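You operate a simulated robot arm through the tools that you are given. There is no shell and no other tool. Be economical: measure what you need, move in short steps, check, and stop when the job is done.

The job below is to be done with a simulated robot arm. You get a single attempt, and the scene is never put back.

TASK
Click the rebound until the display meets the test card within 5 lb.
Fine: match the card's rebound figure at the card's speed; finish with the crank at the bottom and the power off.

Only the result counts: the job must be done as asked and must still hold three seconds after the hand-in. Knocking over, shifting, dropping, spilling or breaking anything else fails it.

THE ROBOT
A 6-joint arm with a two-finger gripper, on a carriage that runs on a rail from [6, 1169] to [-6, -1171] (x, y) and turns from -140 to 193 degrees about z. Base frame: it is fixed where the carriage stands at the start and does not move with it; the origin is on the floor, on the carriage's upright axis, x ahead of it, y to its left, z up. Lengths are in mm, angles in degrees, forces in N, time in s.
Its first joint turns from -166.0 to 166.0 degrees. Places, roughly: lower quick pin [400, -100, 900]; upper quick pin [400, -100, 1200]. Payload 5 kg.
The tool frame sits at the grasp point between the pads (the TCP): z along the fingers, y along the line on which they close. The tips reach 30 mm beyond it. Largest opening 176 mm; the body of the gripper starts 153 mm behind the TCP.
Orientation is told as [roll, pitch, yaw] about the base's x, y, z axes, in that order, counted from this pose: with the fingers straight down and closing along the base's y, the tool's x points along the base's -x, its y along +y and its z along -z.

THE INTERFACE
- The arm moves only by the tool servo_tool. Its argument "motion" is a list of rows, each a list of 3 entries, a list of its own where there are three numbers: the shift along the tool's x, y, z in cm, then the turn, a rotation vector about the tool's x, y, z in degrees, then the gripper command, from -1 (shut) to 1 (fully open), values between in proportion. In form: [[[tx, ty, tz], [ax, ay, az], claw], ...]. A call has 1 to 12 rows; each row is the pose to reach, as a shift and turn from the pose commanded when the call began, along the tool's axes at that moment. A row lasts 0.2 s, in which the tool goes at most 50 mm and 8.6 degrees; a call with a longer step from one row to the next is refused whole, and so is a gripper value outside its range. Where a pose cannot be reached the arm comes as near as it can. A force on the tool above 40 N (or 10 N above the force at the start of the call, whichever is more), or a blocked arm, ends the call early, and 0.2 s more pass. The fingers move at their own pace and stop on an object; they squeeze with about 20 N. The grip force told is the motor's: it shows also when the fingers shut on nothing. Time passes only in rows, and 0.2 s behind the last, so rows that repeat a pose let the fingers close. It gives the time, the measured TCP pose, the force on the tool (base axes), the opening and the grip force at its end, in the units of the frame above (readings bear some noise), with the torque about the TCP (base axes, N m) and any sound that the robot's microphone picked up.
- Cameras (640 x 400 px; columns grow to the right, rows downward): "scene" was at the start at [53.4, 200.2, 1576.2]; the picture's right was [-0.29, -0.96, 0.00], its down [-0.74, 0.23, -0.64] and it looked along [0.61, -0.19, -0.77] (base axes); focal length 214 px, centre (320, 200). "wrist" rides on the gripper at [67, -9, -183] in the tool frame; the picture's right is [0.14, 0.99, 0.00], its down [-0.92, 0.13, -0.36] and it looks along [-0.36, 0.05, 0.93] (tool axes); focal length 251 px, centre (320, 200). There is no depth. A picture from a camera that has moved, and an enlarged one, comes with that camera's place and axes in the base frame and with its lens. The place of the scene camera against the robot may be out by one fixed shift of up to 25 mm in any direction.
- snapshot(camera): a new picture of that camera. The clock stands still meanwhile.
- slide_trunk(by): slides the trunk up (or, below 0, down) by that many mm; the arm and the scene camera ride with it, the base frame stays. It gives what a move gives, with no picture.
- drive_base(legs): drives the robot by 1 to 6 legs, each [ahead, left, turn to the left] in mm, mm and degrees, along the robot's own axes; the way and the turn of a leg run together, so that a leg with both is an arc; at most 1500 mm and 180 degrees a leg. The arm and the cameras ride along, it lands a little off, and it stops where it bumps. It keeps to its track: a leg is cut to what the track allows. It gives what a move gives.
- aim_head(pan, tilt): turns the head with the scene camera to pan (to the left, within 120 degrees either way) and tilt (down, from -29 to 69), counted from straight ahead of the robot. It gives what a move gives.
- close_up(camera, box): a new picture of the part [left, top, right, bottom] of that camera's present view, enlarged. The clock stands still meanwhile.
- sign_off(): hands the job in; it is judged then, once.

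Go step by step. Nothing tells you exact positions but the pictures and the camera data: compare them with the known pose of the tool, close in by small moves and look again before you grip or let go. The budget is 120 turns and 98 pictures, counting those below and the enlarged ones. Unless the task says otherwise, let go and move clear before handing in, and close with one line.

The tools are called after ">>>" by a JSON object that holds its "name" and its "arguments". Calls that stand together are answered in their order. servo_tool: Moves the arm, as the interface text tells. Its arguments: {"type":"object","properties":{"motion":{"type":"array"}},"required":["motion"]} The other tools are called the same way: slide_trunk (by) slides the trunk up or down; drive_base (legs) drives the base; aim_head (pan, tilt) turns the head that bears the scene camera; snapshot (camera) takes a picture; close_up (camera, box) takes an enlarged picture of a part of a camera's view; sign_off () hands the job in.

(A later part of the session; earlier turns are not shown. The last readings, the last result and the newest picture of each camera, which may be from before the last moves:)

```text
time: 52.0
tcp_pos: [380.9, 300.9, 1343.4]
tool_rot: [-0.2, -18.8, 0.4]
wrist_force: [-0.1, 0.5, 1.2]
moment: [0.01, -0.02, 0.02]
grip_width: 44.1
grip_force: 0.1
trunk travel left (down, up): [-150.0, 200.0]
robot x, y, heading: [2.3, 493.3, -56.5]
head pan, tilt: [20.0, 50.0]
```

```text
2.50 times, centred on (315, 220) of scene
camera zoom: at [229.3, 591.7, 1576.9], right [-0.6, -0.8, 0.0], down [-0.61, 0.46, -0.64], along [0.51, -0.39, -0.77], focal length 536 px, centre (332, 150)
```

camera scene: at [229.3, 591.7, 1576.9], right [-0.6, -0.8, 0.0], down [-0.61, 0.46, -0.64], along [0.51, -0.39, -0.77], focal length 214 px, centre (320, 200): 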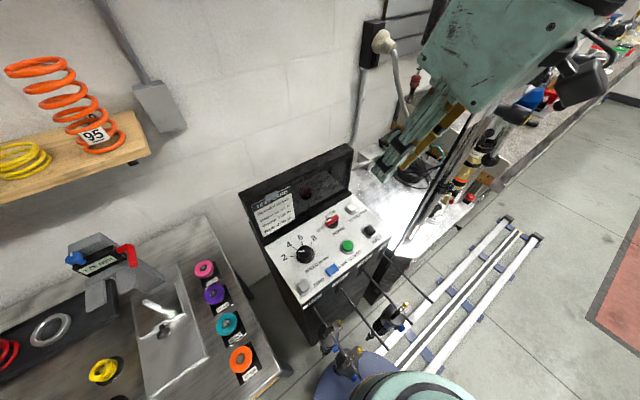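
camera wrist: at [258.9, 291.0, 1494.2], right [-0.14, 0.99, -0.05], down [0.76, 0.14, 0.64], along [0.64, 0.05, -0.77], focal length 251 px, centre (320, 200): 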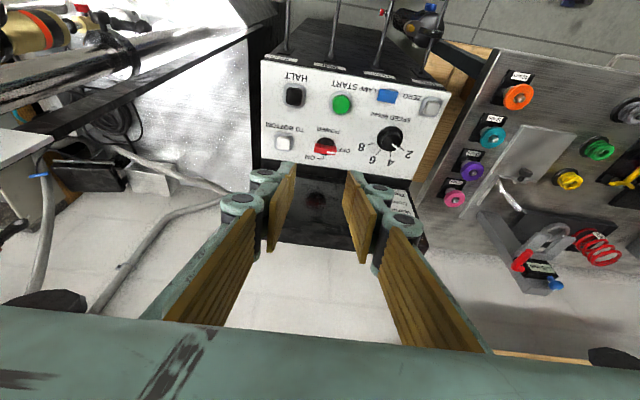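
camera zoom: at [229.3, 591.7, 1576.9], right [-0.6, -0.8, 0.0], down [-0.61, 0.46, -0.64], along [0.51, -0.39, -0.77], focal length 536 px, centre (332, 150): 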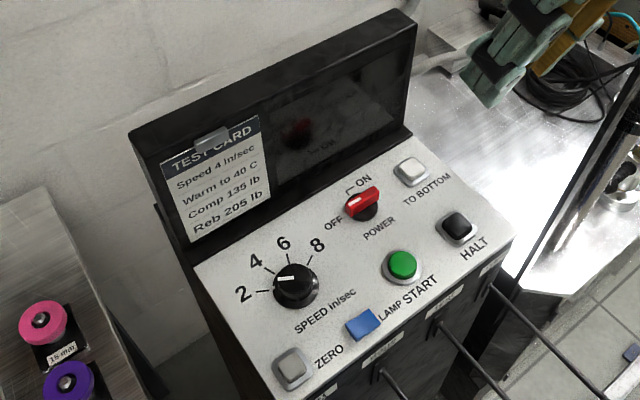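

The panel is nearly level (~5°), POWER's bar lies along y (OFF) and must turn 90° clockwise seen from above. I descend above it with the gripper opened to about 70 mm.

>>> {"name": "servo_tool", "arguments": {"motion": [[[-0.7, 0.2, 4.2], [0, 1, 0], -0.2], [[-1.4, 0.4, 8.4], [0, 2, 0], -0.2], [[-2.2, 0.6, 12.6], [0, 3, 0], -0.2], [[-2.9, 0.8, 16.8], [0, 4, 0], -0.2], [[-3.6, 1.0, 21], [0, 5, 0], -0.2], [[-4.4, 1.2, 25.2], [0, 6, 0], -0.2], [[-5.1, 1.3, 29.0], [0, 7, 0], -0.2]]}}

>>> {"name": "snapshot", "arguments": {"camera": "wrist"}}

>>> {"name": "close_up", "arguments": {"camera": "scene", "box": [235, 80, 395, 280]}}

```text
time: 53.5
tcp_pos: [519.5, 311.0, 1081.8]
tool_rot: [-0.2, -11.8, 0.4]
wrist_force: [0.0, -0.7, 0.1]
moment: [-0.06, -0.11, 0.02]
grip_width: 70.3
grip_force: 0.1
trunk travel left (down, up): [-150.0, 200.0]
robot x, y, heading: [0.3, 494.0, -56.6]
head pan, tilt: [20.0, 50.0]
```

```text
59 pictures are left
camera wrist: at [417.1, 301.1, 1247.0], right [-0.14, 0.99, -0.03], down [0.83, 0.14, 0.54], along [0.54, 0.05, -0.84], focal length 251 px, centre (320, 200)
```

wrist: 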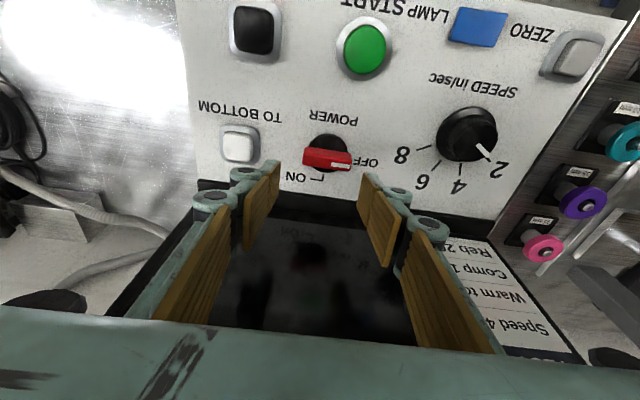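

```text
2.00 times, centred on (315, 180) of scene
camera zoom: at [230.4, 597.6, 1574.5], right [-0.54, -0.84, 0.0], down [-0.66, 0.42, -0.62], along [0.52, -0.33, -0.79], focal length 429 px, centre (330, 240)
```

zoom: 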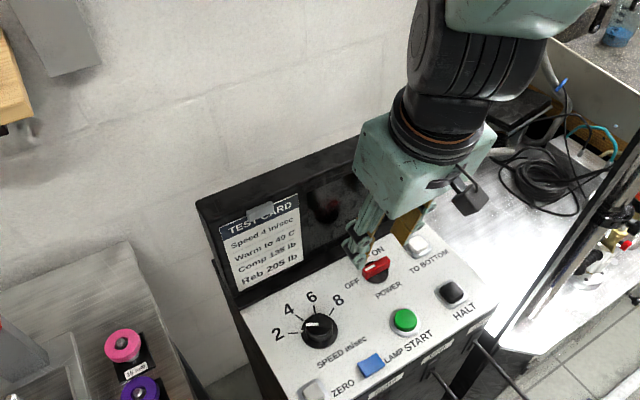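

Bar is centred near (525, 316). I descend with the pads either side of its ends and check.

>>> {"name": "servo_tool", "arguments": {"motion": [[[0.3, 0.2, 1.6], [0, 0, 0], -0.2], [[0.6, 0.5, 3.2], [0, 0, 0], -0.2], [[1.0, 0.5, 4.8], [0, 0, 0], -0.2], [[1.2, 0.5, 5.8], [0, 0, 0], -0.2], [[1.4, 0.5, 6.6], [0, 0, 0], -0.2]]}}

>>> {"name": "snapshot", "arguments": {"camera": "wrist"}}

>>> {"name": "close_up", "arguments": {"camera": "scene", "box": [290, 160, 390, 260]}}

```text
time: 54.5
tcp_pos: [520.8, 322.3, 1033.0]
tool_rot: [-0.3, -12.0, 0.5]
wrist_force: [-6.1, 27.8, 64.6]
moment: [3.09, 1.08, -0.56]
grip_width: 58.8
grip_force: 36.6
trunk travel left (down, up): [-150.0, 200.0]
robot x, y, heading: [2.5, 495.5, -56.8]
head pan, tilt: [20.0, 50.0]
stopped in row 4: the force on the tool passed its limit at 49 N (the readings are from after the stop); the commanded pose is now the measured one
```

```text
57 pictures are left
camera wrist: at [417.8, 311.8, 1196.8], right [-0.14, 0.99, -0.03], down [0.83, 0.14, 0.55], along [0.55, 0.05, -0.84], focal length 251 px, centre (320, 200)
```

wrist: 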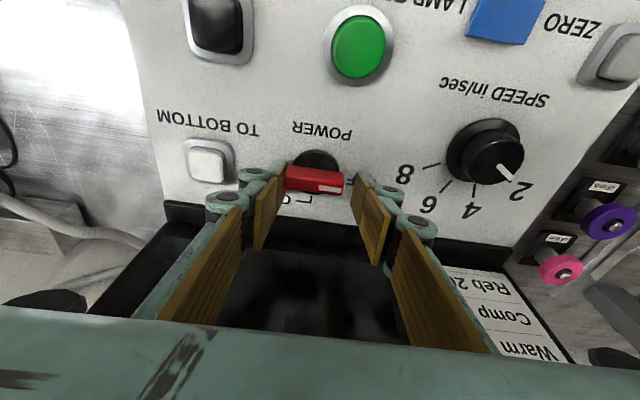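

```text
4.00 times, centred on (340, 210) of scene
camera zoom: at [230.9, 606.8, 1574.6], right [-0.47, -0.88, 0.0], down [-0.7, 0.37, -0.61], along [0.54, -0.29, -0.79], focal length 858 px, centre (240, 160)
```

zoom: 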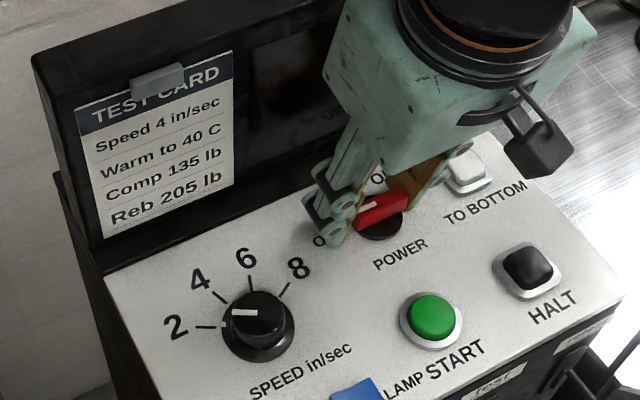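

A finger knuckle landed on the TO BOTTOM button's ring (power is off, harmless). I back up 15 mm, recentre on y≈315 and narrow the opening.

>>> {"name": "servo_tool", "arguments": {"motion": [[[-0.3, 0, -1.5], [0, 0, 0], -0.2], [[-0.3, -0.7, -1.5], [0, 0, 0], -0.34], [[-0.3, -0.7, -1.5], [0, 0, 0], -0.34]]}}

>>> {"name": "snapshot", "arguments": {"camera": "wrist"}}

```text
time: 55.4
tcp_pos: [522.3, 312.7, 1044.9]
tool_rot: [-0.2, -12.0, 0.4]
wrist_force: [-0.6, -0.2, 0.1]
moment: [-0.01, 0.01, 0.0]
grip_width: 58.2
grip_force: 0.2
trunk travel left (down, up): [-150.0, 200.0]
robot x, y, heading: [-1.3, 494.2, -56.8]
head pan, tilt: [20.0, 50.0]
```

```text
55 pictures are left
camera wrist: at [419.3, 302.0, 1209.2], right [-0.14, 0.99, -0.03], down [0.83, 0.14, 0.55], along [0.54, 0.05, -0.84], focal length 251 px, centre (320, 200)
```

wrist: 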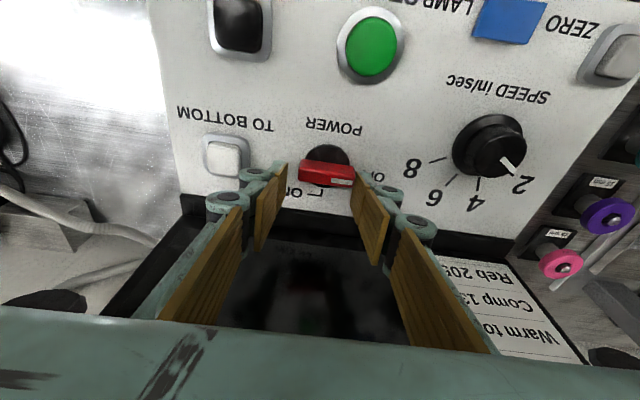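

From the three wrist views the bar is actually near (513, 314) with top z≈1020, so I shift 13 mm towards −x, lower slightly and close.

>>> {"name": "servo_tool", "arguments": {"motion": [[[1.4, 0.2, 0], [0, 0, 0], -0.34], [[1.4, 0.2, 0.5], [0, 0, 0], -0.34], [[1.4, 0.2, 0.5], [0, 0, 0], -0.6], [[1.4, 0.2, 0.5], [0, 0, 0], -0.6]]}}

>>> {"name": "snapshot", "arguments": {"camera": "wrist"}}

```text
time: 56.4
tcp_pos: [507.6, 316.0, 1035.9]
tool_rot: [-0.2, -11.9, 0.5]
wrist_force: [6.1, 32.2, -4.8]
moment: [1.25, -0.36, -0.17]
grip_width: 47.4
grip_force: 44.8
trunk travel left (down, up): [-150.0, 200.0]
robot x, y, heading: [-1.4, 497.5, -56.8]
head pan, tilt: [20.0, 50.0]
```

```text
54 pictures are left
camera wrist: at [407.0, 305.7, 1201.1], right [-0.14, 0.99, -0.03], down [0.83, 0.14, 0.54], along [0.54, 0.05, -0.84], focal length 251 px, centre (320, 200)
```

wrist: 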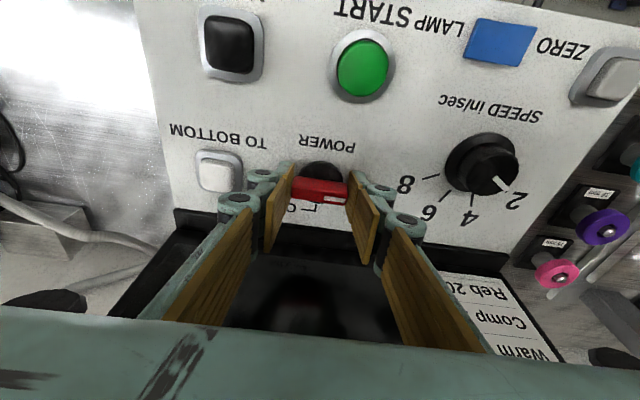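

Gripped at 47 mm. I centre slightly (+y) and twist +45° about the tool axis.

>>> {"name": "servo_tool", "arguments": {"motion": [[[-0.3, 0.4, 0], [0, 0, 0], -0.6], [[-0.3, 0.4, 0], [0, 0, 7.5], -0.6], [[-0.3, 0.4, 0], [0, 0, 15], -0.6], [[-0.3, 0.4, 0], [0, 0, 22.5], -0.6], [[-0.3, 0.4, 0], [0, 0, 30], -0.6], [[-0.3, 0.4, 0], [0, 0, 37.5], -0.6], [[-0.3, 0.4, 0], [0, 0, 45], -0.6], [[-0.3, 0.4, 0], [0, 0, 50], -0.6]]}}

>>> {"name": "snapshot", "arguments": {"camera": "wrist"}}

```text
time: 58.1
tcp_pos: [511.3, 316.1, 1038.9]
tool_rot: [9.1, -7.9, -50.3]
wrist_force: [-19.3, -9.3, -2.6]
moment: [-1.44, 0.42, -0.04]
grip_width: 49.6
grip_force: 45.2
trunk travel left (down, up): [-150.0, 200.0]
robot x, y, heading: [3.8, 492.5, -56.6]
head pan, tilt: [20.0, 50.0]
```

```text
53 pictures are left
camera wrist: at [424.6, 361.3, 1205.8], right [0.65, 0.75, 0.14], down [0.6, -0.62, 0.5], along [0.46, -0.24, -0.85], focal length 251 px, centre (320, 200)
```

wrist: 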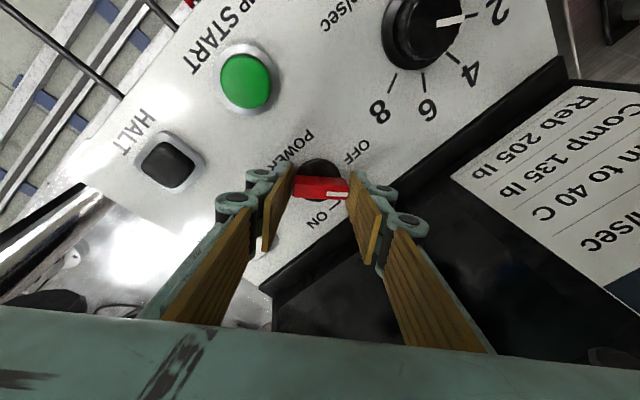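

The knob follows. Body clearance to the lid is ~25 mm even at yaw −90, so I continue the turn.

>>> {"name": "servo_tool", "arguments": {"motion": [[[0, 0, 0], [0, 0, 7], -0.6], [[0, 0, 0], [0, 0, 14], -0.6], [[0, 0, 0], [0, 0, 21], -0.6], [[0, 0, 0], [0, 0, 28], -0.6], [[0, 0, 0], [0, 0, 35], -0.6], [[0, 0, 0], [0, 0, 40], -0.6]]}}

>>> {"name": "snapshot", "arguments": {"camera": "wrist"}}

>>> {"name": "close_up", "arguments": {"camera": "scene", "box": [235, 140, 395, 260]}}

```text
time: 59.5
tcp_pos: [512.4, 316.2, 1037.5]
tool_rot: [12.0, -0.2, -89.6]
wrist_force: [-14.1, -5.7, 6.5]
moment: [-1.09, 0.6, -0.09]
grip_width: 50.3
grip_force: 45.3
trunk travel left (down, up): [-150.0, 200.0]
robot x, y, heading: [0.8, 497.7, -57.1]
head pan, tilt: [20.0, 50.0]
```

```text
52 pictures are left
camera wrist: at [464.9, 383.5, 1213.9], right [0.97, 0.14, 0.21], down [0.06, -0.92, 0.38], along [0.25, -0.36, -0.9], focal length 251 px, centre (320, 200)
```

wrist: 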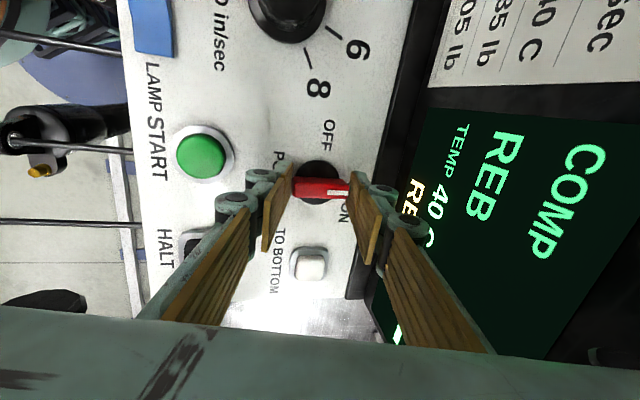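

```text
3.33 times, centred on (315, 200) of scene
camera zoom: at [233.7, 600.1, 1576.9], right [-0.49, -0.87, 0.0], down [-0.67, 0.38, -0.64], along [0.56, -0.31, -0.77], focal length 715 px, centre (337, 200)
```

zoom: 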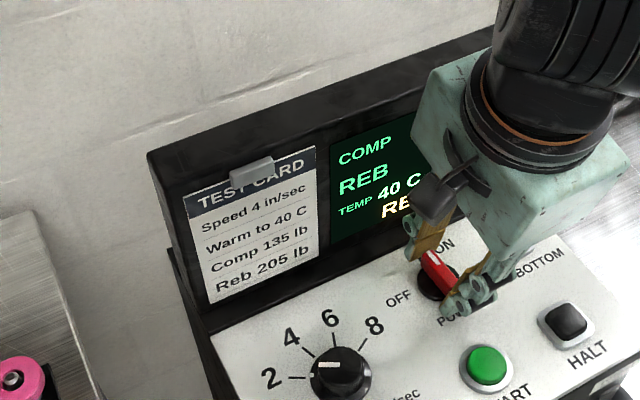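

Power is ON: display shows COMP, REB and TEMP 40 C already. I release, lift, swing back to yaw 0 and go above the SPEED knob at about (471, 435).

>>> {"name": "servo_tool", "arguments": {"motion": [[[0, 0, 0], [0, 0, 0], -0.34], [[0, 0, -1], [0, 0, 0], -0.34], [[0, 0, -4], [0, 0, 0], -0.34], [[0, 0, -7], [0, 0, 0], -0.34]]}}

>>> {"name": "servo_tool", "arguments": {"motion": [[[1, -0.3, 0], [0, 0, -8], -0.2], [[2, -0.7, 0], [0, 0, -16], -0.2], [[3, -1, 0], [0, 0, -24], -0.2], [[4, -1.4, 0], [0, 0, -32], -0.2], [[5, -1.7, 0], [0, 0, -40], -0.2], [[6, -2, 0], [0, 0, -48], -0.2], [[7, -2.4, 0], [0, 0, -56], -0.2], [[8, -2.7, 0], [0, 0, -64], -0.2], [[9, -3.1, 0], [0, 0, -72], -0.2], [[10, -3.4, 0], [0, 0, -80], -0.2], [[11.9, -3.9, 0], [0, 0, -88], -0.2]]}}

>>> {"name": "snapshot", "arguments": {"camera": "wrist"}}

>>> {"name": "close_up", "arguments": {"camera": "scene", "box": [235, 140, 395, 260]}}

```text
time: 60.5
tcp_pos: [497.1, 315.5, 1106.7]
tool_rot: [12.0, -0.1, -89.6]
wrist_force: [0.9, -1.6, -0.7]
moment: [0.07, 0.1, 0.01]
grip_width: 58.2
grip_force: 0.1
trunk travel left (down, up): [-150.0, 200.0]
robot x, y, heading: [1.2, 493.1, -56.9]
head pan, tilt: [20.0, 50.0]
```

```text
time: 63.0
tcp_pos: [469.9, 356.6, 1096.4]
tool_rot: [0.1, -12.4, -11.2]
wrist_force: [0.1, 0.0, -0.1]
moment: [0.05, 0.04, 0.03]
grip_width: 70.3
grip_force: 0.1
trunk travel left (down, up): [-150.0, 200.0]
robot x, y, heading: [2.3, 495.4, -56.8]
head pan, tilt: [20.0, 50.0]
stopped in row 11: the arm was blocked; the commanded pose is now the measured one
```

```text
50 pictures are left
camera wrist: at [365.3, 367.9, 1260.7], right [0.06, 1.0, -0.03], down [0.83, -0.03, 0.55], along [0.55, -0.05, -0.83], focal length 251 px, centre (320, 200)
```

wrist: 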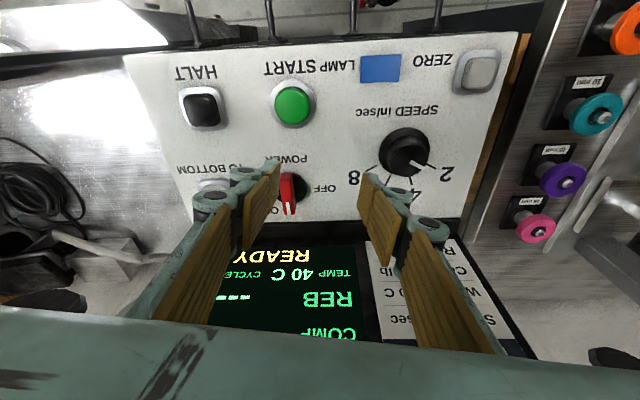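

```text
3.33 times, centred on (315, 200) of scene
camera zoom: at [240.4, 591.6, 1591.4], right [-0.54, -0.84, 0.0], down [-0.54, 0.34, -0.77], along [0.65, -0.41, -0.64], focal length 715 px, centre (337, 200)
```

zoom: 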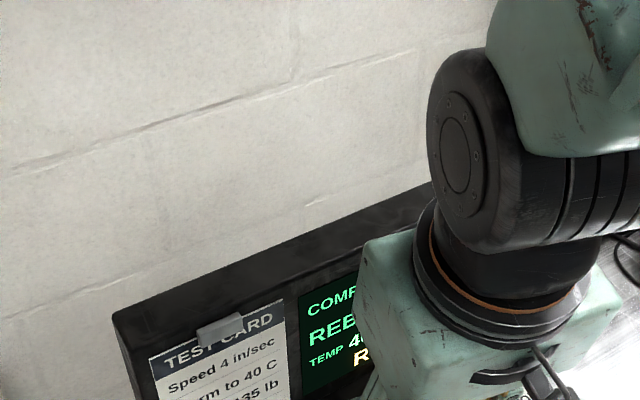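

Display says READY at 40 C. The arm is too folded here and touches the head; I lift and shift the carriage 220 mm to +y for more reach room.

>>> {"name": "servo_tool", "arguments": {"motion": [[[0, -1, -4], [0, 0, 0], -0.2], [[0, -2, -8], [0, 0, 0], -0.2], [[0, -3, -11], [0, 0, 0], -0.2]]}}

>>> {"name": "drive_base", "arguments": {"legs": [[-185, 120, 0]]}}

>>> {"name": "aim_head", "arguments": {"pan": 15, "tilt": 45}}

>>> {"name": "snapshot", "arguments": {"camera": "scene"}}

```text
time: 63.8
tcp_pos: [444.2, 332.0, 1208.4]
tool_rot: [0.2, -12.5, -11.3]
wrist_force: [0.6, 0.6, -0.1]
moment: [0.01, 0.05, -0.01]
grip_width: 70.6
grip_force: 0.1
trunk travel left (down, up): [-150.0, 200.0]
robot x, y, heading: [2.2, 496.2, -56.9]
head pan, tilt: [20.0, 50.0]
```

```text
time: 65.5
tcp_pos: [441.2, 553.5, 1205.0]
tool_rot: [0.2, -12.3, -10.8]
wrist_force: [-0.6, 0.1, -0.5]
moment: [0.1, 0.01, -0.04]
grip_width: 70.6
grip_force: 0.0
trunk travel left (down, up): [-150.0, 200.0]
robot x, y, heading: [5.4, 713.8, -57.0]
head pan, tilt: [20.0, 50.0]
```

```text
time: 66.2
tcp_pos: [441.0, 553.5, 1206.6]
tool_rot: [0.2, -12.2, -10.7]
wrist_force: [-1.1, -0.1, -0.3]
moment: [0.0, -0.02, -0.02]
grip_width: 70.3
grip_force: 0.1
trunk travel left (down, up): [-150.0, 200.0]
robot x, y, heading: [2.9, 707.0, -57.0]
head pan, tilt: [15.0, 45.0]
```

```text
48 pictures are left
camera scene: at [230.2, 805.5, 1578.8], right [-0.63, -0.78, 0.0], down [-0.58, 0.47, -0.66], along [0.52, -0.41, -0.75], focal length 214 px, centre (320, 200)
```

scene: 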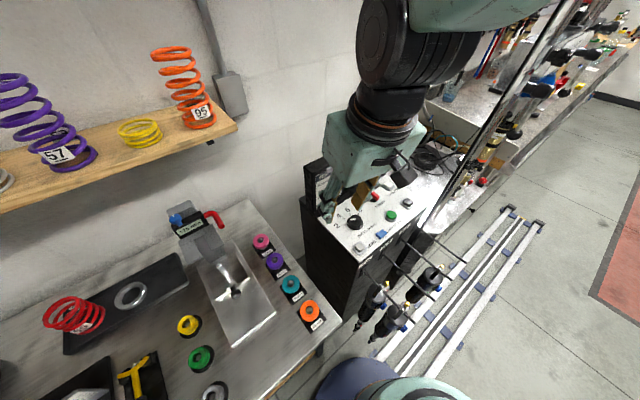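

Now over to the speed knob.

>>> {"name": "servo_tool", "arguments": {"motion": [[[-0.4, -2.8, 0], [0, 0, -3], -0.2], [[-0.8, -5.6, 1], [0, 0, -6], -0.2], [[-1.2, -8.4, 4], [0, 0, -9], -0.2], [[-1.6, -11.1, 7], [0, 0, -11], -0.2], [[-2.0, -11.1, 10.5], [0, 0, -11], -0.2], [[-2.0, -11.1, 12.8], [0, 0, -11], -0.2]]}}

>>> {"name": "snapshot", "arguments": {"camera": "wrist"}}

```text
time: 67.6
tcp_pos: [464.6, 435.4, 1082.9]
tool_rot: [-2.2, -12.1, 0.3]
wrist_force: [0.3, 0.6, 0.1]
moment: [0.01, 0.0, 0.01]
grip_width: 70.2
grip_force: 0.0
trunk travel left (down, up): [-150.0, 200.0]
robot x, y, heading: [2.1, 715.1, -57.1]
head pan, tilt: [15.0, 45.0]
```

```text
47 pictures are left
camera wrist: at [362.5, 431.6, 1247.6], right [-0.13, 0.99, -0.07], down [0.83, 0.15, 0.54], along [0.55, 0.02, -0.84], focal length 251 px, centre (320, 200)
```

wrist: 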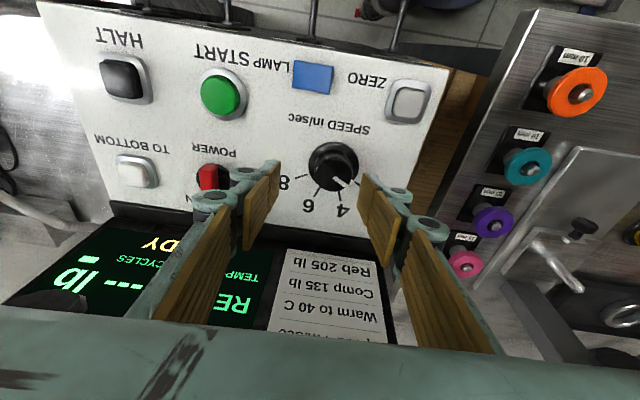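

Descend around the knob, then close.

>>> {"name": "servo_tool", "arguments": {"motion": [[[0.5, 0.8, 1.4], [2.2, 0, 0], -0.15], [[0.9, 0.8, 2.7], [2.2, 0, 0], -0.15], [[1.4, 0.8, 4.1], [2.2, 0, 0], -0.15], [[1.4, 0.8, 4.1], [2.2, 0, 0], -0.7], [[1.4, 0.8, 4.1], [2.2, 0, 0], -0.7]]}}

>>> {"name": "snapshot", "arguments": {"camera": "wrist"}}

```text
time: 68.8
tcp_pos: [461.7, 448.3, 1039.4]
tool_rot: [-4.3, -11.9, 0.6]
wrist_force: [5.4, 41.3, -2.2]
moment: [1.18, -0.2, 0.68]
grip_width: 38.4
grip_force: 45.2
trunk travel left (down, up): [-150.0, 200.0]
robot x, y, heading: [2.2, 708.9, -57.0]
head pan, tilt: [15.0, 45.0]
```

```text
46 pictures are left
camera wrist: at [358.5, 450.9, 1204.2], right [-0.13, 0.99, -0.1], down [0.83, 0.16, 0.53], along [0.54, -0.01, -0.84], focal length 251 px, centre (320, 200)
```

wrist: 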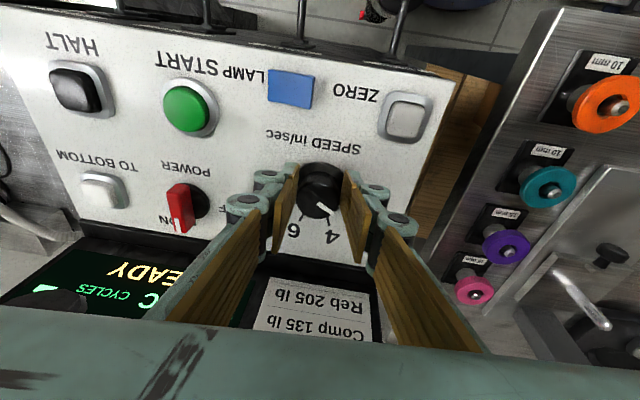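

Gripped. Turn +42° clockwise (towards 4), easing the side load.

>>> {"name": "servo_tool", "arguments": {"motion": [[[0, 0.4, 0], [0, 0, 0], -0.7], [[0, 0.5, 0], [0, 0, 7], -0.7], [[0, 0.5, 0], [0, 0, 14], -0.7], [[0, 0.5, 0], [0, 0, 21], -0.7], [[0, 0.5, 0], [0, 0, 28], -0.7], [[0, 0.5, 0], [0, 0, 35], -0.7], [[0, 0.5, 0], [0, 0, 42], -0.7]]}}

>>> {"name": "snapshot", "arguments": {"camera": "wrist"}}

```text
time: 69.8
tcp_pos: [462.0, 451.9, 1040.1]
tool_rot: [0.3, -12.8, -21.0]
wrist_force: [6.3, 12.9, 4.6]
moment: [0.8, 0.25, 0.18]
grip_width: 38.0
grip_force: 45.4
trunk travel left (down, up): [-150.0, 200.0]
robot x, y, heading: [4.9, 711.6, -56.7]
head pan, tilt: [15.0, 45.0]
stopped in row 5: the force on the tool passed its limit at 55 N (the readings are from after the stop); the commanded pose is now the measured one
```

```text
45 pictures are left
camera wrist: at [360.1, 479.1, 1203.5], right [0.23, 0.97, -0.02], down [0.81, -0.17, 0.56], along [0.54, -0.15, -0.83], focal length 251 px, centre (320, 200)
```

wrist: 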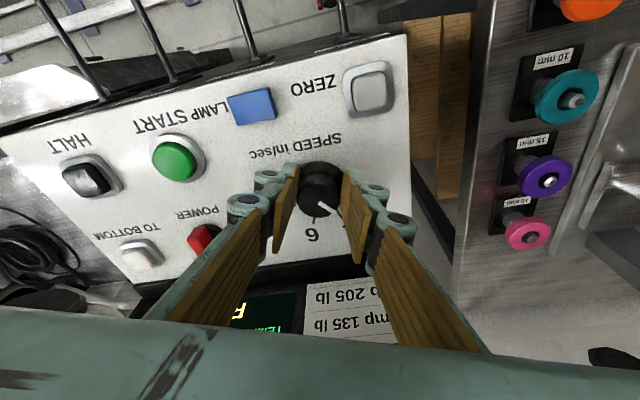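

Knob follows (~21°). Continue the remaining turn.

>>> {"name": "servo_tool", "arguments": {"motion": [[[0, 0.1, 0], [0, 0, 4], -0.7], [[0, 0.2, 0], [0, 0, 8], -0.7], [[0, 0.2, 0], [0, 0, 12], -0.7], [[0, 0.2, 0], [0, 0, 16], -0.7], [[0, 0.2, 0], [0, 0, 20], -0.7], [[0, 0.2, 0], [0, 0, 23], -0.7]]}}

>>> {"name": "snapshot", "arguments": {"camera": "wrist"}}

```text
time: 71.0
tcp_pos: [463.3, 454.4, 1039.4]
tool_rot: [4.3, -12.1, -38.8]
wrist_force: [6.1, 9.1, 2.3]
moment: [0.53, -0.2, 0.13]
grip_width: 38.1
grip_force: 44.9
trunk travel left (down, up): [-150.0, 200.0]
robot x, y, heading: [4.6, 711.3, -56.7]
head pan, tilt: [15.0, 45.0]
stopped in row 5: the force on the tool passed its limit at 42 N (the readings are from after the stop); the commanded pose is now the measured one
```

```text
44 pictures are left
camera wrist: at [368.9, 500.9, 1203.4], right [0.5, 0.86, 0.04], down [0.71, -0.44, 0.56], along [0.5, -0.25, -0.83], focal length 251 px, centre (320, 200)
```

wrist: 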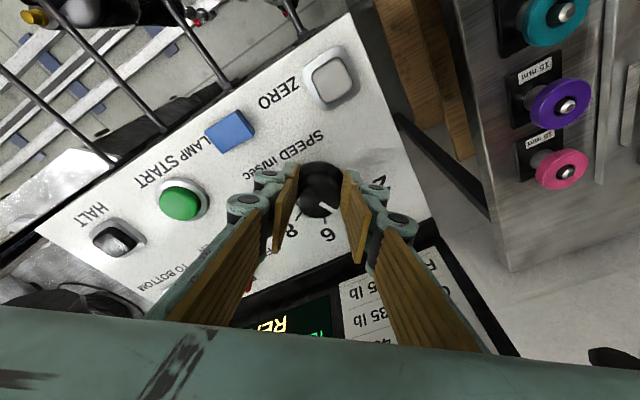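

Release and check the pointer.

>>> {"name": "servo_tool", "arguments": {"motion": [[[0, 0, 0], [0, 0, 0], -0.3], [[0, 0, 0], [0, 0, 0], -0.15], [[0, 0, -2], [0, 0, 0], -0.15], [[0, 0, -5], [0, 0, 0], -0.15], [[0, 0, -8], [0, 0, 0], -0.15]]}}

>>> {"name": "close_up", "arguments": {"camera": "wrist", "box": [160, 60, 480, 260]}}

```text
time: 72.2
tcp_pos: [444.3, 460.6, 1118.8]
tool_rot: [4.3, -12.0, -38.9]
wrist_force: [0.6, -0.4, -0.1]
moment: [0.05, 0.09, -0.02]
grip_width: 74.9
grip_force: 0.0
trunk travel left (down, up): [-150.0, 200.0]
robot x, y, heading: [8.4, 712.5, -57.0]
head pan, tilt: [15.0, 45.0]
```

```text
2.00 times, centred on (320, 160) of wrist
camera zoom: at [350.7, 506.7, 1282.5], right [0.5, 0.86, 0.04], down [0.71, -0.44, 0.55], along [0.5, -0.25, -0.83], focal length 503 px, centre (320, 280)
```

zoom: 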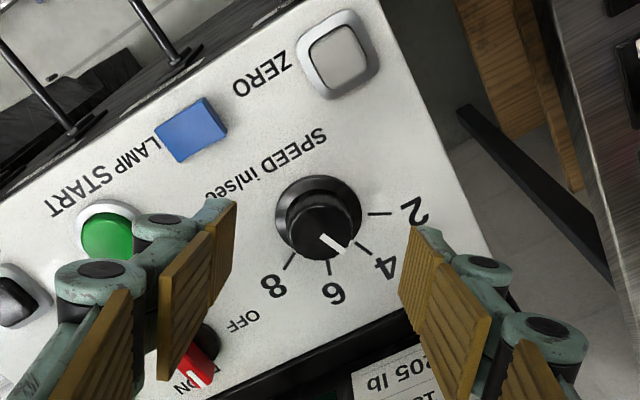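

SPEED is at 4. Next, fists closed, move over START (419, 331).

>>> {"name": "servo_tool", "arguments": {"motion": [[[-1.1, -3.1, 0], [0, 0, 0], -1], [[-2.2, -6.2, 0], [0, 0, 0], -1], [[-3.3, -9.3, 2], [0, 0, 0], -1], [[-4.3, -12.3, 4], [0, 0, 0], -1], [[-4.3, -12.3, 5.5], [0, 0, 0], -1]]}}

>>> {"name": "snapshot", "arguments": {"camera": "wrist"}}

>>> {"name": "close_up", "arguments": {"camera": "scene", "box": [295, 140, 435, 280]}}

```text
time: 73.3
tcp_pos: [415.0, 331.0, 1065.1]
tool_rot: [4.3, -12.0, -38.9]
wrist_force: [0.5, -0.3, -0.5]
moment: [0.05, 0.0, 0.04]
grip_width: 0.0
grip_force: 19.9
trunk travel left (down, up): [-150.0, 200.0]
robot x, y, heading: [2.3, 709.5, -56.9]
head pan, tilt: [15.0, 45.0]
```

```text
42 pictures are left
camera wrist: at [320.3, 377.0, 1227.3], right [0.5, 0.86, 0.04], down [0.71, -0.44, 0.55], along [0.5, -0.25, -0.83], focal length 251 px, centre (320, 200)
```

wrist: 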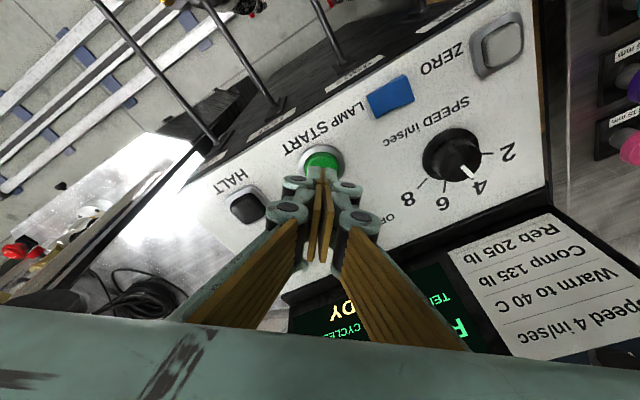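

```text
2.86 times, centred on (365, 210) of scene
camera zoom: at [229.4, 800.9, 1583.7], right [-0.67, -0.74, 0.0], down [-0.53, 0.47, -0.71], along [0.53, -0.47, -0.71], focal length 613 px, centre (191, 171)
```

zoom: 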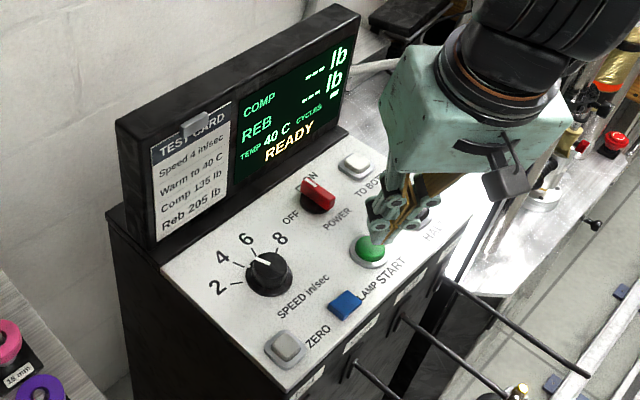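

START centred after a 13 mm correction. Press and retract.

>>> {"name": "servo_tool", "arguments": {"motion": [[[1.3, 0, 0.5], [0, 0, 0], -1], [[1.3, 0, 1.2], [0, 0, 0], -1], [[1.3, 0, 1.8], [0, 0, 0], -1], [[1.3, 0, 2.3], [0, 0, 0], -1], [[1.3, 0, 2.7], [0, 0, 0], -1], [[1.3, 0, 3.0], [0, 0, 0], -1], [[1.3, 0, 3.3], [0, 0, 0], -1], [[1.3, 0, 1], [0, 0, 0], -1], [[1.3, 0, -2], [0, 0, 0], -1]]}}

>>> {"name": "close_up", "arguments": {"camera": "scene", "box": [295, 140, 435, 280]}}

```text
time: 74.8
tcp_pos: [410.2, 338.1, 1034.8]
tool_rot: [4.3, -12.3, -39.0]
wrist_force: [-13.2, 5.8, 30.0]
moment: [0.13, 0.37, -0.05]
grip_width: 6.0
grip_force: 45.0
trunk travel left (down, up): [-150.0, 200.0]
robot x, y, heading: [1.8, 708.8, -56.8]
head pan, tilt: [15.0, 45.0]
heard: click
stopped in row 7: the force on the tool passed its limit at 47 N (the readings are from after the stop); the commanded pose is now the measured one
```

```text
2.86 times, centred on (365, 210) of scene
camera zoom: at [227.9, 802.6, 1584.1], right [-0.67, -0.74, 0.0], down [-0.53, 0.47, -0.71], along [0.53, -0.47, -0.71], focal length 613 px, centre (191, 171)
```

zoom: 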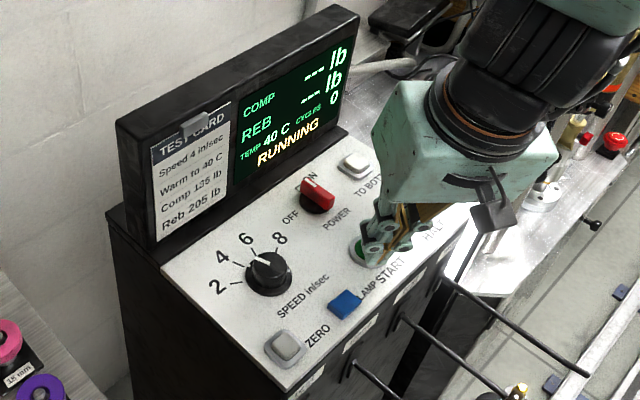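

It clicked and it is RUNNING. Retract and let it cycle.

>>> {"name": "servo_tool", "arguments": {"motion": [[[0, 0, -2], [0, 0, 0], -1], [[0, 0, -4], [0, 0, 0], -1], [[0, 0, -4], [0, 0, 0], -1], [[0, 0, -4], [0, 0, 0], -1], [[0, 0, -4], [0, 0, 0], -1], [[0, 0, -4], [0, 0, 0], -1], [[0, 0, -4], [0, 0, 0], -1], [[0, 0, -4], [0, 0, 0], -1], [[0, 0, -4], [0, 0, 0], -1], [[0, 0, -4], [0, 0, 0], -1], [[0, 0, -4], [0, 0, 0], -1], [[0, 0, -4], [0, 0, 0], -1]]}}

>>> {"name": "close_up", "arguments": {"camera": "scene", "box": [335, 140, 385, 185]}}

```text
time: 77.4
tcp_pos: [401.4, 337.7, 1072.7]
tool_rot: [4.3, -12.1, -38.9]
wrist_force: [-0.2, 0.0, -0.2]
moment: [-0.02, 0.0, -0.02]
grip_width: 0.0
grip_force: 45.7
trunk travel left (down, up): [-150.0, 200.0]
robot x, y, heading: [4.6, 709.6, -56.8]
head pan, tilt: [15.0, 45.0]
```

```text
8.89 times, centred on (360, 162) of scene
camera zoom: at [229.3, 801.5, 1583.7], right [-0.67, -0.74, 0.0], down [-0.53, 0.47, -0.71], along [0.53, -0.47, -0.71], focal length 1906 px, centre (-36, 533)
```

zoom: 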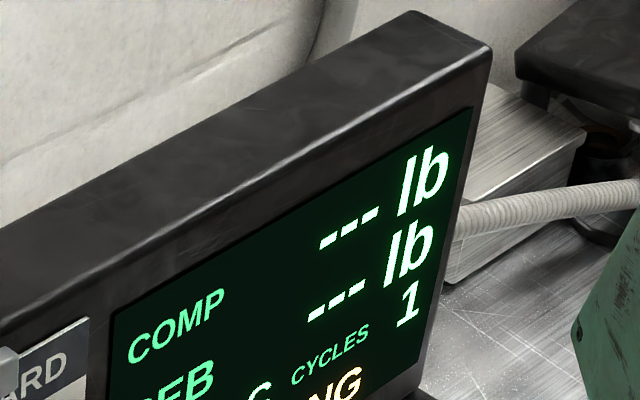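

Cycle 1 done, readings not yet shown. Wait more.

>>> {"name": "servo_tool", "arguments": {"motion": [[[0, 0, 0], [0, 0, 0], -1], [[0, 0, 0], [0, 0, 0], -1], [[0, 0, 0], [0, 0, 0], -1], [[0, 0, 0], [0, 0, 0], -1], [[0, 0, 0], [0, 0, 0], -1], [[0, 0, 0], [0, 0, 0], -1], [[0, 0, 0], [0, 0, 0], -1], [[0, 0, 0], [0, 0, 0], -1], [[0, 0, 0], [0, 0, 0], -1], [[0, 0, 0], [0, 0, 0], -1], [[0, 0, 0], [0, 0, 0], -1], [[0, 0, 0], [0, 0, 0], -1]]}}

>>> {"name": "servo_tool", "arguments": {"motion": [[[0, 0, 0], [0, 0, 0], -1], [[0, 0, 0], [0, 0, 0], -1], [[0, 0, 0], [0, 0, 0], -1], [[0, 0, 0], [0, 0, 0], -1], [[0, 0, 0], [0, 0, 0], -1], [[0, 0, 0], [0, 0, 0], -1], [[0, 0, 0], [0, 0, 0], -1], [[0, 0, 0], [0, 0, 0], -1], [[0, 0, 0], [0, 0, 0], -1], [[0, 0, 0], [0, 0, 0], -1], [[0, 0, 0], [0, 0, 0], -1], [[0, 0, 0], [0, 0, 0], -1]]}}

>>> {"name": "close_up", "arguments": {"camera": "scene", "box": [335, 145, 395, 205]}}

```text
time: 80.0
tcp_pos: [401.8, 339.2, 1071.2]
tool_rot: [4.3, -12.1, -38.9]
wrist_force: [-0.7, 0.2, 0.0]
moment: [-0.02, -0.02, 0.0]
grip_width: 0.0
grip_force: 45.0
trunk travel left (down, up): [-150.0, 200.0]
robot x, y, heading: [2.8, 711.3, -57.1]
head pan, tilt: [15.0, 45.0]
```

```text
time: 82.6
tcp_pos: [402.0, 339.0, 1071.4]
tool_rot: [4.3, -12.2, -38.9]
wrist_force: [0.4, -0.7, 0.5]
moment: [0.03, -0.02, 0.01]
grip_width: 0.1
grip_force: 45.2
trunk travel left (down, up): [-150.0, 200.0]
robot x, y, heading: [3.9, 712.6, -57.0]
head pan, tilt: [15.0, 45.0]
```

```text
6.67 times, centred on (365, 175) of scene
camera zoom: at [229.3, 801.5, 1583.7], right [-0.67, -0.74, 0.0], down [-0.53, 0.47, -0.71], along [0.53, -0.47, -0.71], focal length 1430 px, centre (20, 367)
```

zoom: 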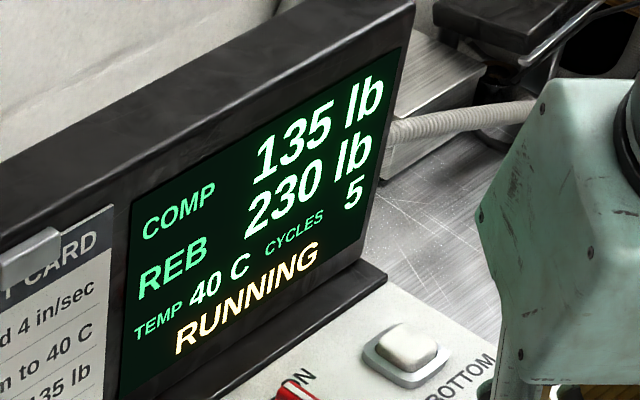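

COMP 135 matches, REB reads 230, target 205. I stop it: HALT first, at about (418, 242).

>>> {"name": "servo_tool", "arguments": {"motion": [[[-2, -2.4, 0], [0, 0, 0], -1], [[-4, -4.7, 0], [0, 0, 0], -1], [[-6, -7, 0.5], [0, 0, 0], -1], [[-6, -7, 2], [0, 0, 0], -1], [[-6, -7, 3], [0, 0, 0], -1], [[-6, -7, 3.6], [0, 0, 0], -1], [[-6, -7, 4.1], [0, 0, 0], -1], [[-6, -7, 4.6], [0, 0, 0], -1], [[-6, -7, 2], [0, 0, 0], -1], [[-6, -7, -2], [0, 0, 0], -1]]}}

>>> {"name": "close_up", "arguments": {"camera": "scene", "box": [335, 145, 435, 245]}}

```text
time: 84.8
tcp_pos: [398.4, 248.2, 1099.5]
tool_rot: [4.4, -12.1, -38.8]
wrist_force: [-0.8, -0.7, -0.4]
moment: [0.12, 0.07, -0.02]
grip_width: 0.0
grip_force: 45.0
trunk travel left (down, up): [-150.0, 200.0]
robot x, y, heading: [6.4, 710.2, -57.1]
head pan, tilt: [15.0, 45.0]
heard: click
```

```text
4.00 times, centred on (385, 195) of scene
camera zoom: at [229.9, 801.3, 1583.8], right [-0.67, -0.74, 0.0], down [-0.53, 0.47, -0.71], along [0.53, -0.47, -0.71], focal length 858 px, centre (60, 220)
```

zoom: 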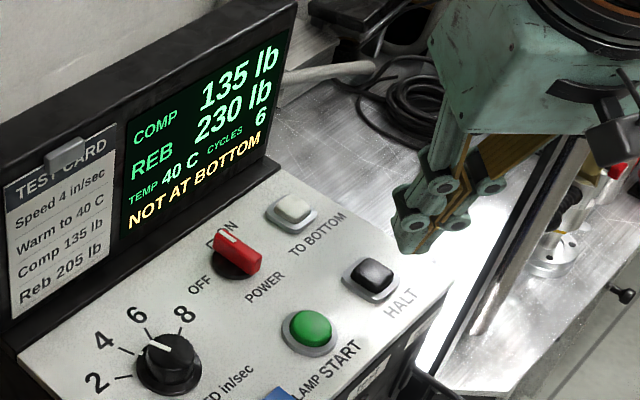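

Halted, "NOT AT BOTTOM". Press TO BOTTOM at about (515, 227).

>>> {"name": "servo_tool", "arguments": {"motion": [[[-3.2, 1.8, 0.5], [0, 0, 0], -1], [[-6.4, 3.6, 1.5], [0, 0, 0], -1], [[-8.45, 4.85, 3], [0, 0, 0], -1], [[-8.45, 4.85, 5.5], [0, 0, 0], -1], [[-8.45, 4.85, 7.2], [0, 0, 0], -1], [[-8.45, 4.85, 8.1], [0, 0, 0], -1], [[-8.45, 4.85, 8.7], [0, 0, 0], -1], [[-8.45, 4.85, 9.1], [0, 0, 0], -1], [[-8.45, 4.85, 6], [0, 0, 0], -1], [[-8.45, 4.85, 2], [0, 0, 0], -1], [[-8.45, 4.85, -2], [0, 0, 0], -1]]}}

>>> {"name": "close_up", "arguments": {"camera": "scene", "box": [335, 145, 435, 245]}}

```text
time: 87.2
tcp_pos: [491.1, 237.5, 1141.0]
tool_rot: [4.3, -12.2, -39.0]
wrist_force: [0.5, -0.5, 0.7]
moment: [0.07, 0.09, 0.02]
grip_width: 0.0
grip_force: 45.2
trunk travel left (down, up): [-150.0, 200.0]
robot x, y, heading: [3.4, 711.8, -56.9]
head pan, tilt: [15.0, 45.0]
heard: click
```

```text
4.00 times, centred on (385, 195) of scene
camera zoom: at [229.7, 801.3, 1583.7], right [-0.67, -0.74, 0.0], down [-0.53, 0.47, -0.71], along [0.53, -0.47, -0.71], focal length 858 px, centre (60, 220)
```

zoom: 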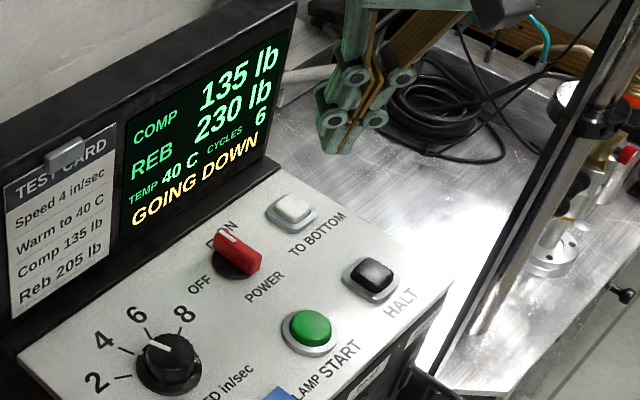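

Going down. The rebound knob triangulates to about (406, −198, 857). I lift the arm clear, pull it back to x≈90 and then drive to the dyno side.

>>> {"name": "servo_tool", "arguments": {"motion": [[[0, 0, -5], [0, 0, 0], -0.6], [[0, 0, -10], [0, 0, 0], -0.6], [[0, 0, -15], [0, 0, 0], -0.6], [[3.1, -2.5, -16], [0, 0, 3], -0.6], [[6.2, -5, -17.2], [0, 0, 6], -0.6], [[9.3, -7.5, -18.4], [0, 0, 9], -0.6], [[12.4, -10, -19.6], [0, 0, 12], -0.6], [[15.5, -12.5, -20.8], [0, 0, 15], -0.6], [[18.6, -15, -22], [0, 0, 18], -0.6], [[21.7, -17.5, -23.2], [0, 0, 21], -0.6], [[24.8, -20, -24.4], [0, 0, 24], -0.6], [[27.6, -22.4, -25.6], [0, 0, 27], -0.6]]}}

>>> {"name": "close_up", "arguments": {"camera": "scene", "box": [335, 125, 495, 245]}}

```text
time: 89.8
tcp_pos: [88.2, 247.2, 1314.6]
tool_rot: [9.3, -8.9, -66.2]
wrist_force: [0.5, 0.4, -0.2]
moment: [-0.01, 0.11, 0.01]
grip_width: 35.2
grip_force: 0.0
trunk travel left (down, up): [-150.0, 200.0]
robot x, y, heading: [6.7, 713.5, -57.1]
head pan, tilt: [15.0, 45.0]
```

```text
3.33 times, centred on (415, 185) of scene
camera zoom: at [229.7, 801.5, 1583.7], right [-0.67, -0.74, 0.0], down [-0.53, 0.47, -0.71], along [0.53, -0.47, -0.71], focal length 715 px, centre (3, 250)
```

zoom: 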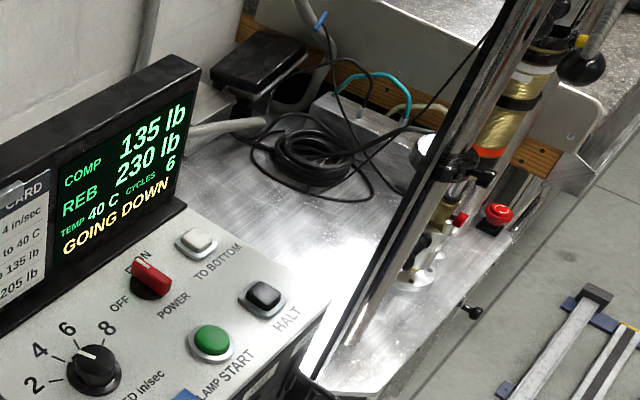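

Still lowering. Meanwhile I turn the tool to point along +x with the camera upright.

>>> {"name": "servo_tool", "arguments": {"motion": [[[0, 0, 0], [-4.7, 3.3, 6.1], -0.6], [[0, 0, 0], [-9.4, 6.5, 12.1], -0.6], [[0, 0, 0], [-14.2, 9.8, 18.2], -0.6], [[0, 0, 0], [-18.9, 13.1, 24.3], -0.6], [[0, 0, 0], [-23.6, 16.4, 30.4], -0.6], [[0, 0, 0], [-28.3, 19.6, 36.4], -0.6], [[0, 0, 0], [-33, 22.9, 42.5], -0.6], [[0, 0, 0], [-37.8, 26.2, 48.6], -0.6], [[0, 0, 0], [-42.5, 29.4, 54.7], -0.6], [[0, 0, 0], [-47.2, 32.7, 60.7], -0.6], [[0, 0, 0], [-51.9, 36, 66.8], -0.6], [[0, 0, 0], [-56.6, 39.3, 72.9], -0.6]]}}

>>> {"name": "servo_tool", "arguments": {"motion": [[[0, 0, 0], [-4.3, 2.9, 5.5], -0.6], [[0, 0, 0], [-8.5, 5.9, 11], -0.6], [[0, 0, 0], [-12.8, 8.8, 16.4], -0.6], [[0, 0, 0], [-17, 11.7, 21.8], -0.6]]}}

>>> {"name": "drive_base", "arguments": {"legs": [[386, -251, 0]]}}

>>> {"name": "snapshot", "arguments": {"camera": "wrist"}}

```text
time: 92.4
tcp_pos: [90.5, 248.5, 1316.3]
tool_rot: [53.1, 62.9, -108.4]
wrist_force: [0.1, 1.0, 0.1]
moment: [0.0, 0.04, 0.01]
grip_width: 35.2
grip_force: 0.0
trunk travel left (down, up): [-150.0, 200.0]
robot x, y, heading: [7.4, 715.9, -57.0]
head pan, tilt: [15.0, 45.0]
```

```text
time: 93.4
tcp_pos: [90.2, 249.5, 1314.8]
tool_rot: [70.1, 87.5, -108.9]
wrist_force: [0.9, -0.1, 0.1]
moment: [0.03, 0.01, 0.0]
grip_width: 35.1
grip_force: 0.1
trunk travel left (down, up): [-150.0, 200.0]
robot x, y, heading: [4.4, 711.1, -57.1]
head pan, tilt: [15.0, 45.0]
```

```text
time: 96.2
tcp_pos: [86.9, -208.5, 1315.4]
tool_rot: [69.9, 87.5, -108.9]
wrist_force: [0.4, -0.2, 0.1]
moment: [0.01, 0.03, -0.04]
grip_width: 35.0
grip_force: 0.0
trunk travel left (down, up): [-150.0, 200.0]
robot x, y, heading: [2.8, 254.0, -57.0]
head pan, tilt: [15.0, 45.0]
```

```text
34 pictures are left
camera wrist: at [-94.7, -199.9, 1383.6], right [0.02, -0.98, 0.18], down [-0.37, -0.17, -0.91], along [0.93, -0.05, -0.37], focal length 251 px, centre (320, 200)
```

wrist: 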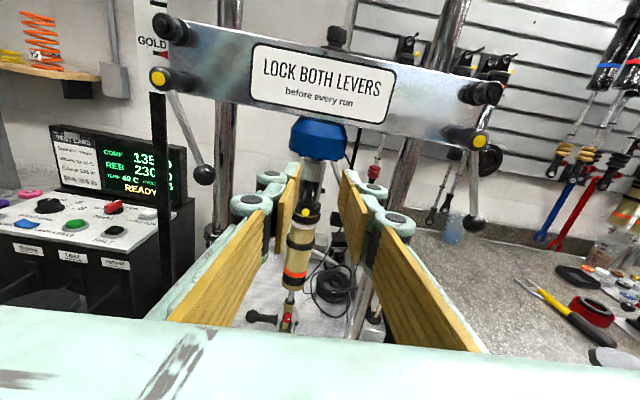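

READY, so the crank is at the bottom. Better triangulation puts the knob near (332, −196, 907). Lower the tool in front of it.

>>> {"name": "servo_tool", "arguments": {"motion": [[[-4.5, -0.2, 0], [0, 0, 0], -0.6], [[-9, -0.4, 0], [0, 0, 0], -0.6], [[-13.5, -0.6, 0], [0, 0, 0], -0.6], [[-18, -0.8, 0], [0, 0, 0], -0.6], [[-22.5, -1, 0], [0, 0, 0], -0.6], [[-27, -1.2, 0], [0, 0, 0], -0.6], [[-31.5, -1.2, 0], [0, 0, 0], -0.6], [[-36, -1.2, 0], [0, 0, 0], -0.6], [[-40.5, -1.2, 0], [0, 0, 0], -0.6]]}}

>>> {"name": "snapshot", "arguments": {"camera": "wrist"}}

```text
time: 98.2
tcp_pos: [84.0, -213.2, 906.7]
tool_rot: [70.0, 87.5, -108.8]
wrist_force: [0.7, 0.4, 1.1]
moment: [-0.01, 0.12, -0.12]
grip_width: 35.1
grip_force: 0.1
trunk travel left (down, up): [-150.0, 200.0]
robot x, y, heading: [1.5, 255.2, -57.0]
head pan, tilt: [15.0, 45.0]
```

```text
33 pictures are left
camera wrist: at [-99.0, -206.0, 975.0], right [0.02, -0.98, 0.18], down [-0.37, -0.18, -0.91], along [0.93, -0.05, -0.37], focal length 251 px, centre (320, 200)
```

wrist: 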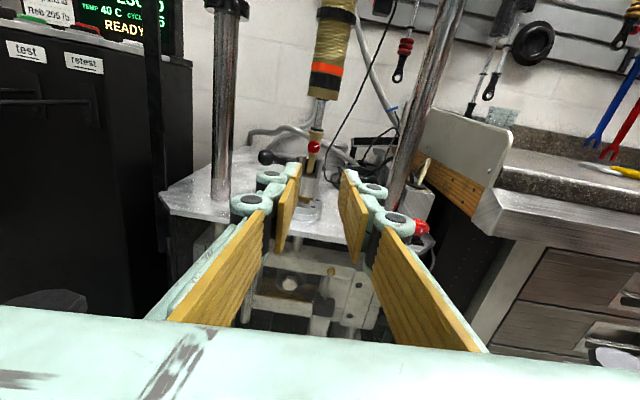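

Knob now well fixed at about (342, −203, 895). Approach to a 30 mm standoff, opened to ~56 mm.

>>> {"name": "servo_tool", "arguments": {"motion": [[[-0.3, -0.2, 4], [0, 0, 0], -0.36], [[-0.6, -0.4, 8], [0, 0, 0], -0.36], [[-0.8, -0.6, 12], [0, 0, 0], -0.36], [[-1, -0.7, 16], [0, 0, 0], -0.36], [[-1, -0.7, 18.5], [0, 0, 0], -0.36]]}}

>>> {"name": "close_up", "arguments": {"camera": "wrist", "box": [220, 60, 420, 220]}}

```text
time: 99.4
tcp_pos: [268.5, -200.2, 898.3]
tool_rot: [70.8, 87.5, -108.0]
wrist_force: [-1.1, -0.1, -0.3]
moment: [0.03, 0.03, -0.03]
grip_width: 56.2
grip_force: 0.1
trunk travel left (down, up): [-150.0, 200.0]
robot x, y, heading: [1.3, 254.0, -56.9]
head pan, tilt: [15.0, 45.0]
```

```text
2.50 times, centred on (320, 140) of wrist
camera zoom: at [86.1, -192.7, 965.6], right [0.02, -0.98, 0.18], down [-0.37, -0.17, -0.91], along [0.93, -0.05, -0.37], focal length 629 px, centre (320, 350)
```

zoom: 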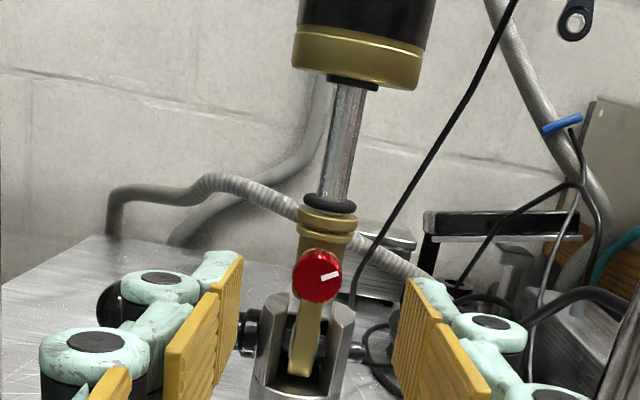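

Knob Ø ≈ 22 mm, mark at about 3 o'clock. I move in 51 mm and grip it.

>>> {"name": "servo_tool", "arguments": {"motion": [[[-0.1, 0, 2], [0, 0, 0], -0.45], [[-0.2, 0, 4], [0, 0, 0], -0.45], [[-0.2, 0, 5.1], [0, 0, 0], -0.45], [[-0.2, 0, 5.1], [0, 0, 0], -0.8], [[-0.2, 0, 5.1], [0, 0, 0], -0.9]]}}

>>> {"name": "close_up", "arguments": {"camera": "wrist", "box": [220, 60, 420, 220]}}

```text
time: 100.6
tcp_pos: [317.1, -202.2, 893.5]
tool_rot: [69.8, 87.6, -109.0]
wrist_force: [-0.5, -0.9, 1.1]
moment: [0.01, -0.02, -0.02]
grip_width: 8.7
grip_force: 0.0
trunk travel left (down, up): [-150.0, 200.0]
robot x, y, heading: [-0.8, 257.6, -56.9]
head pan, tilt: [15.0, 45.0]
```

```text
2.50 times, centred on (320, 140) of wrist
camera zoom: at [136.0, -193.6, 961.9], right [0.02, -0.98, 0.18], down [-0.37, -0.17, -0.91], along [0.93, -0.05, -0.37], focal length 629 px, centre (320, 350)
```

zoom: 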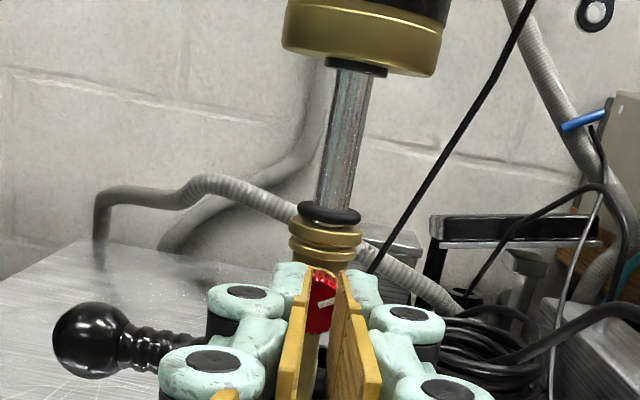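

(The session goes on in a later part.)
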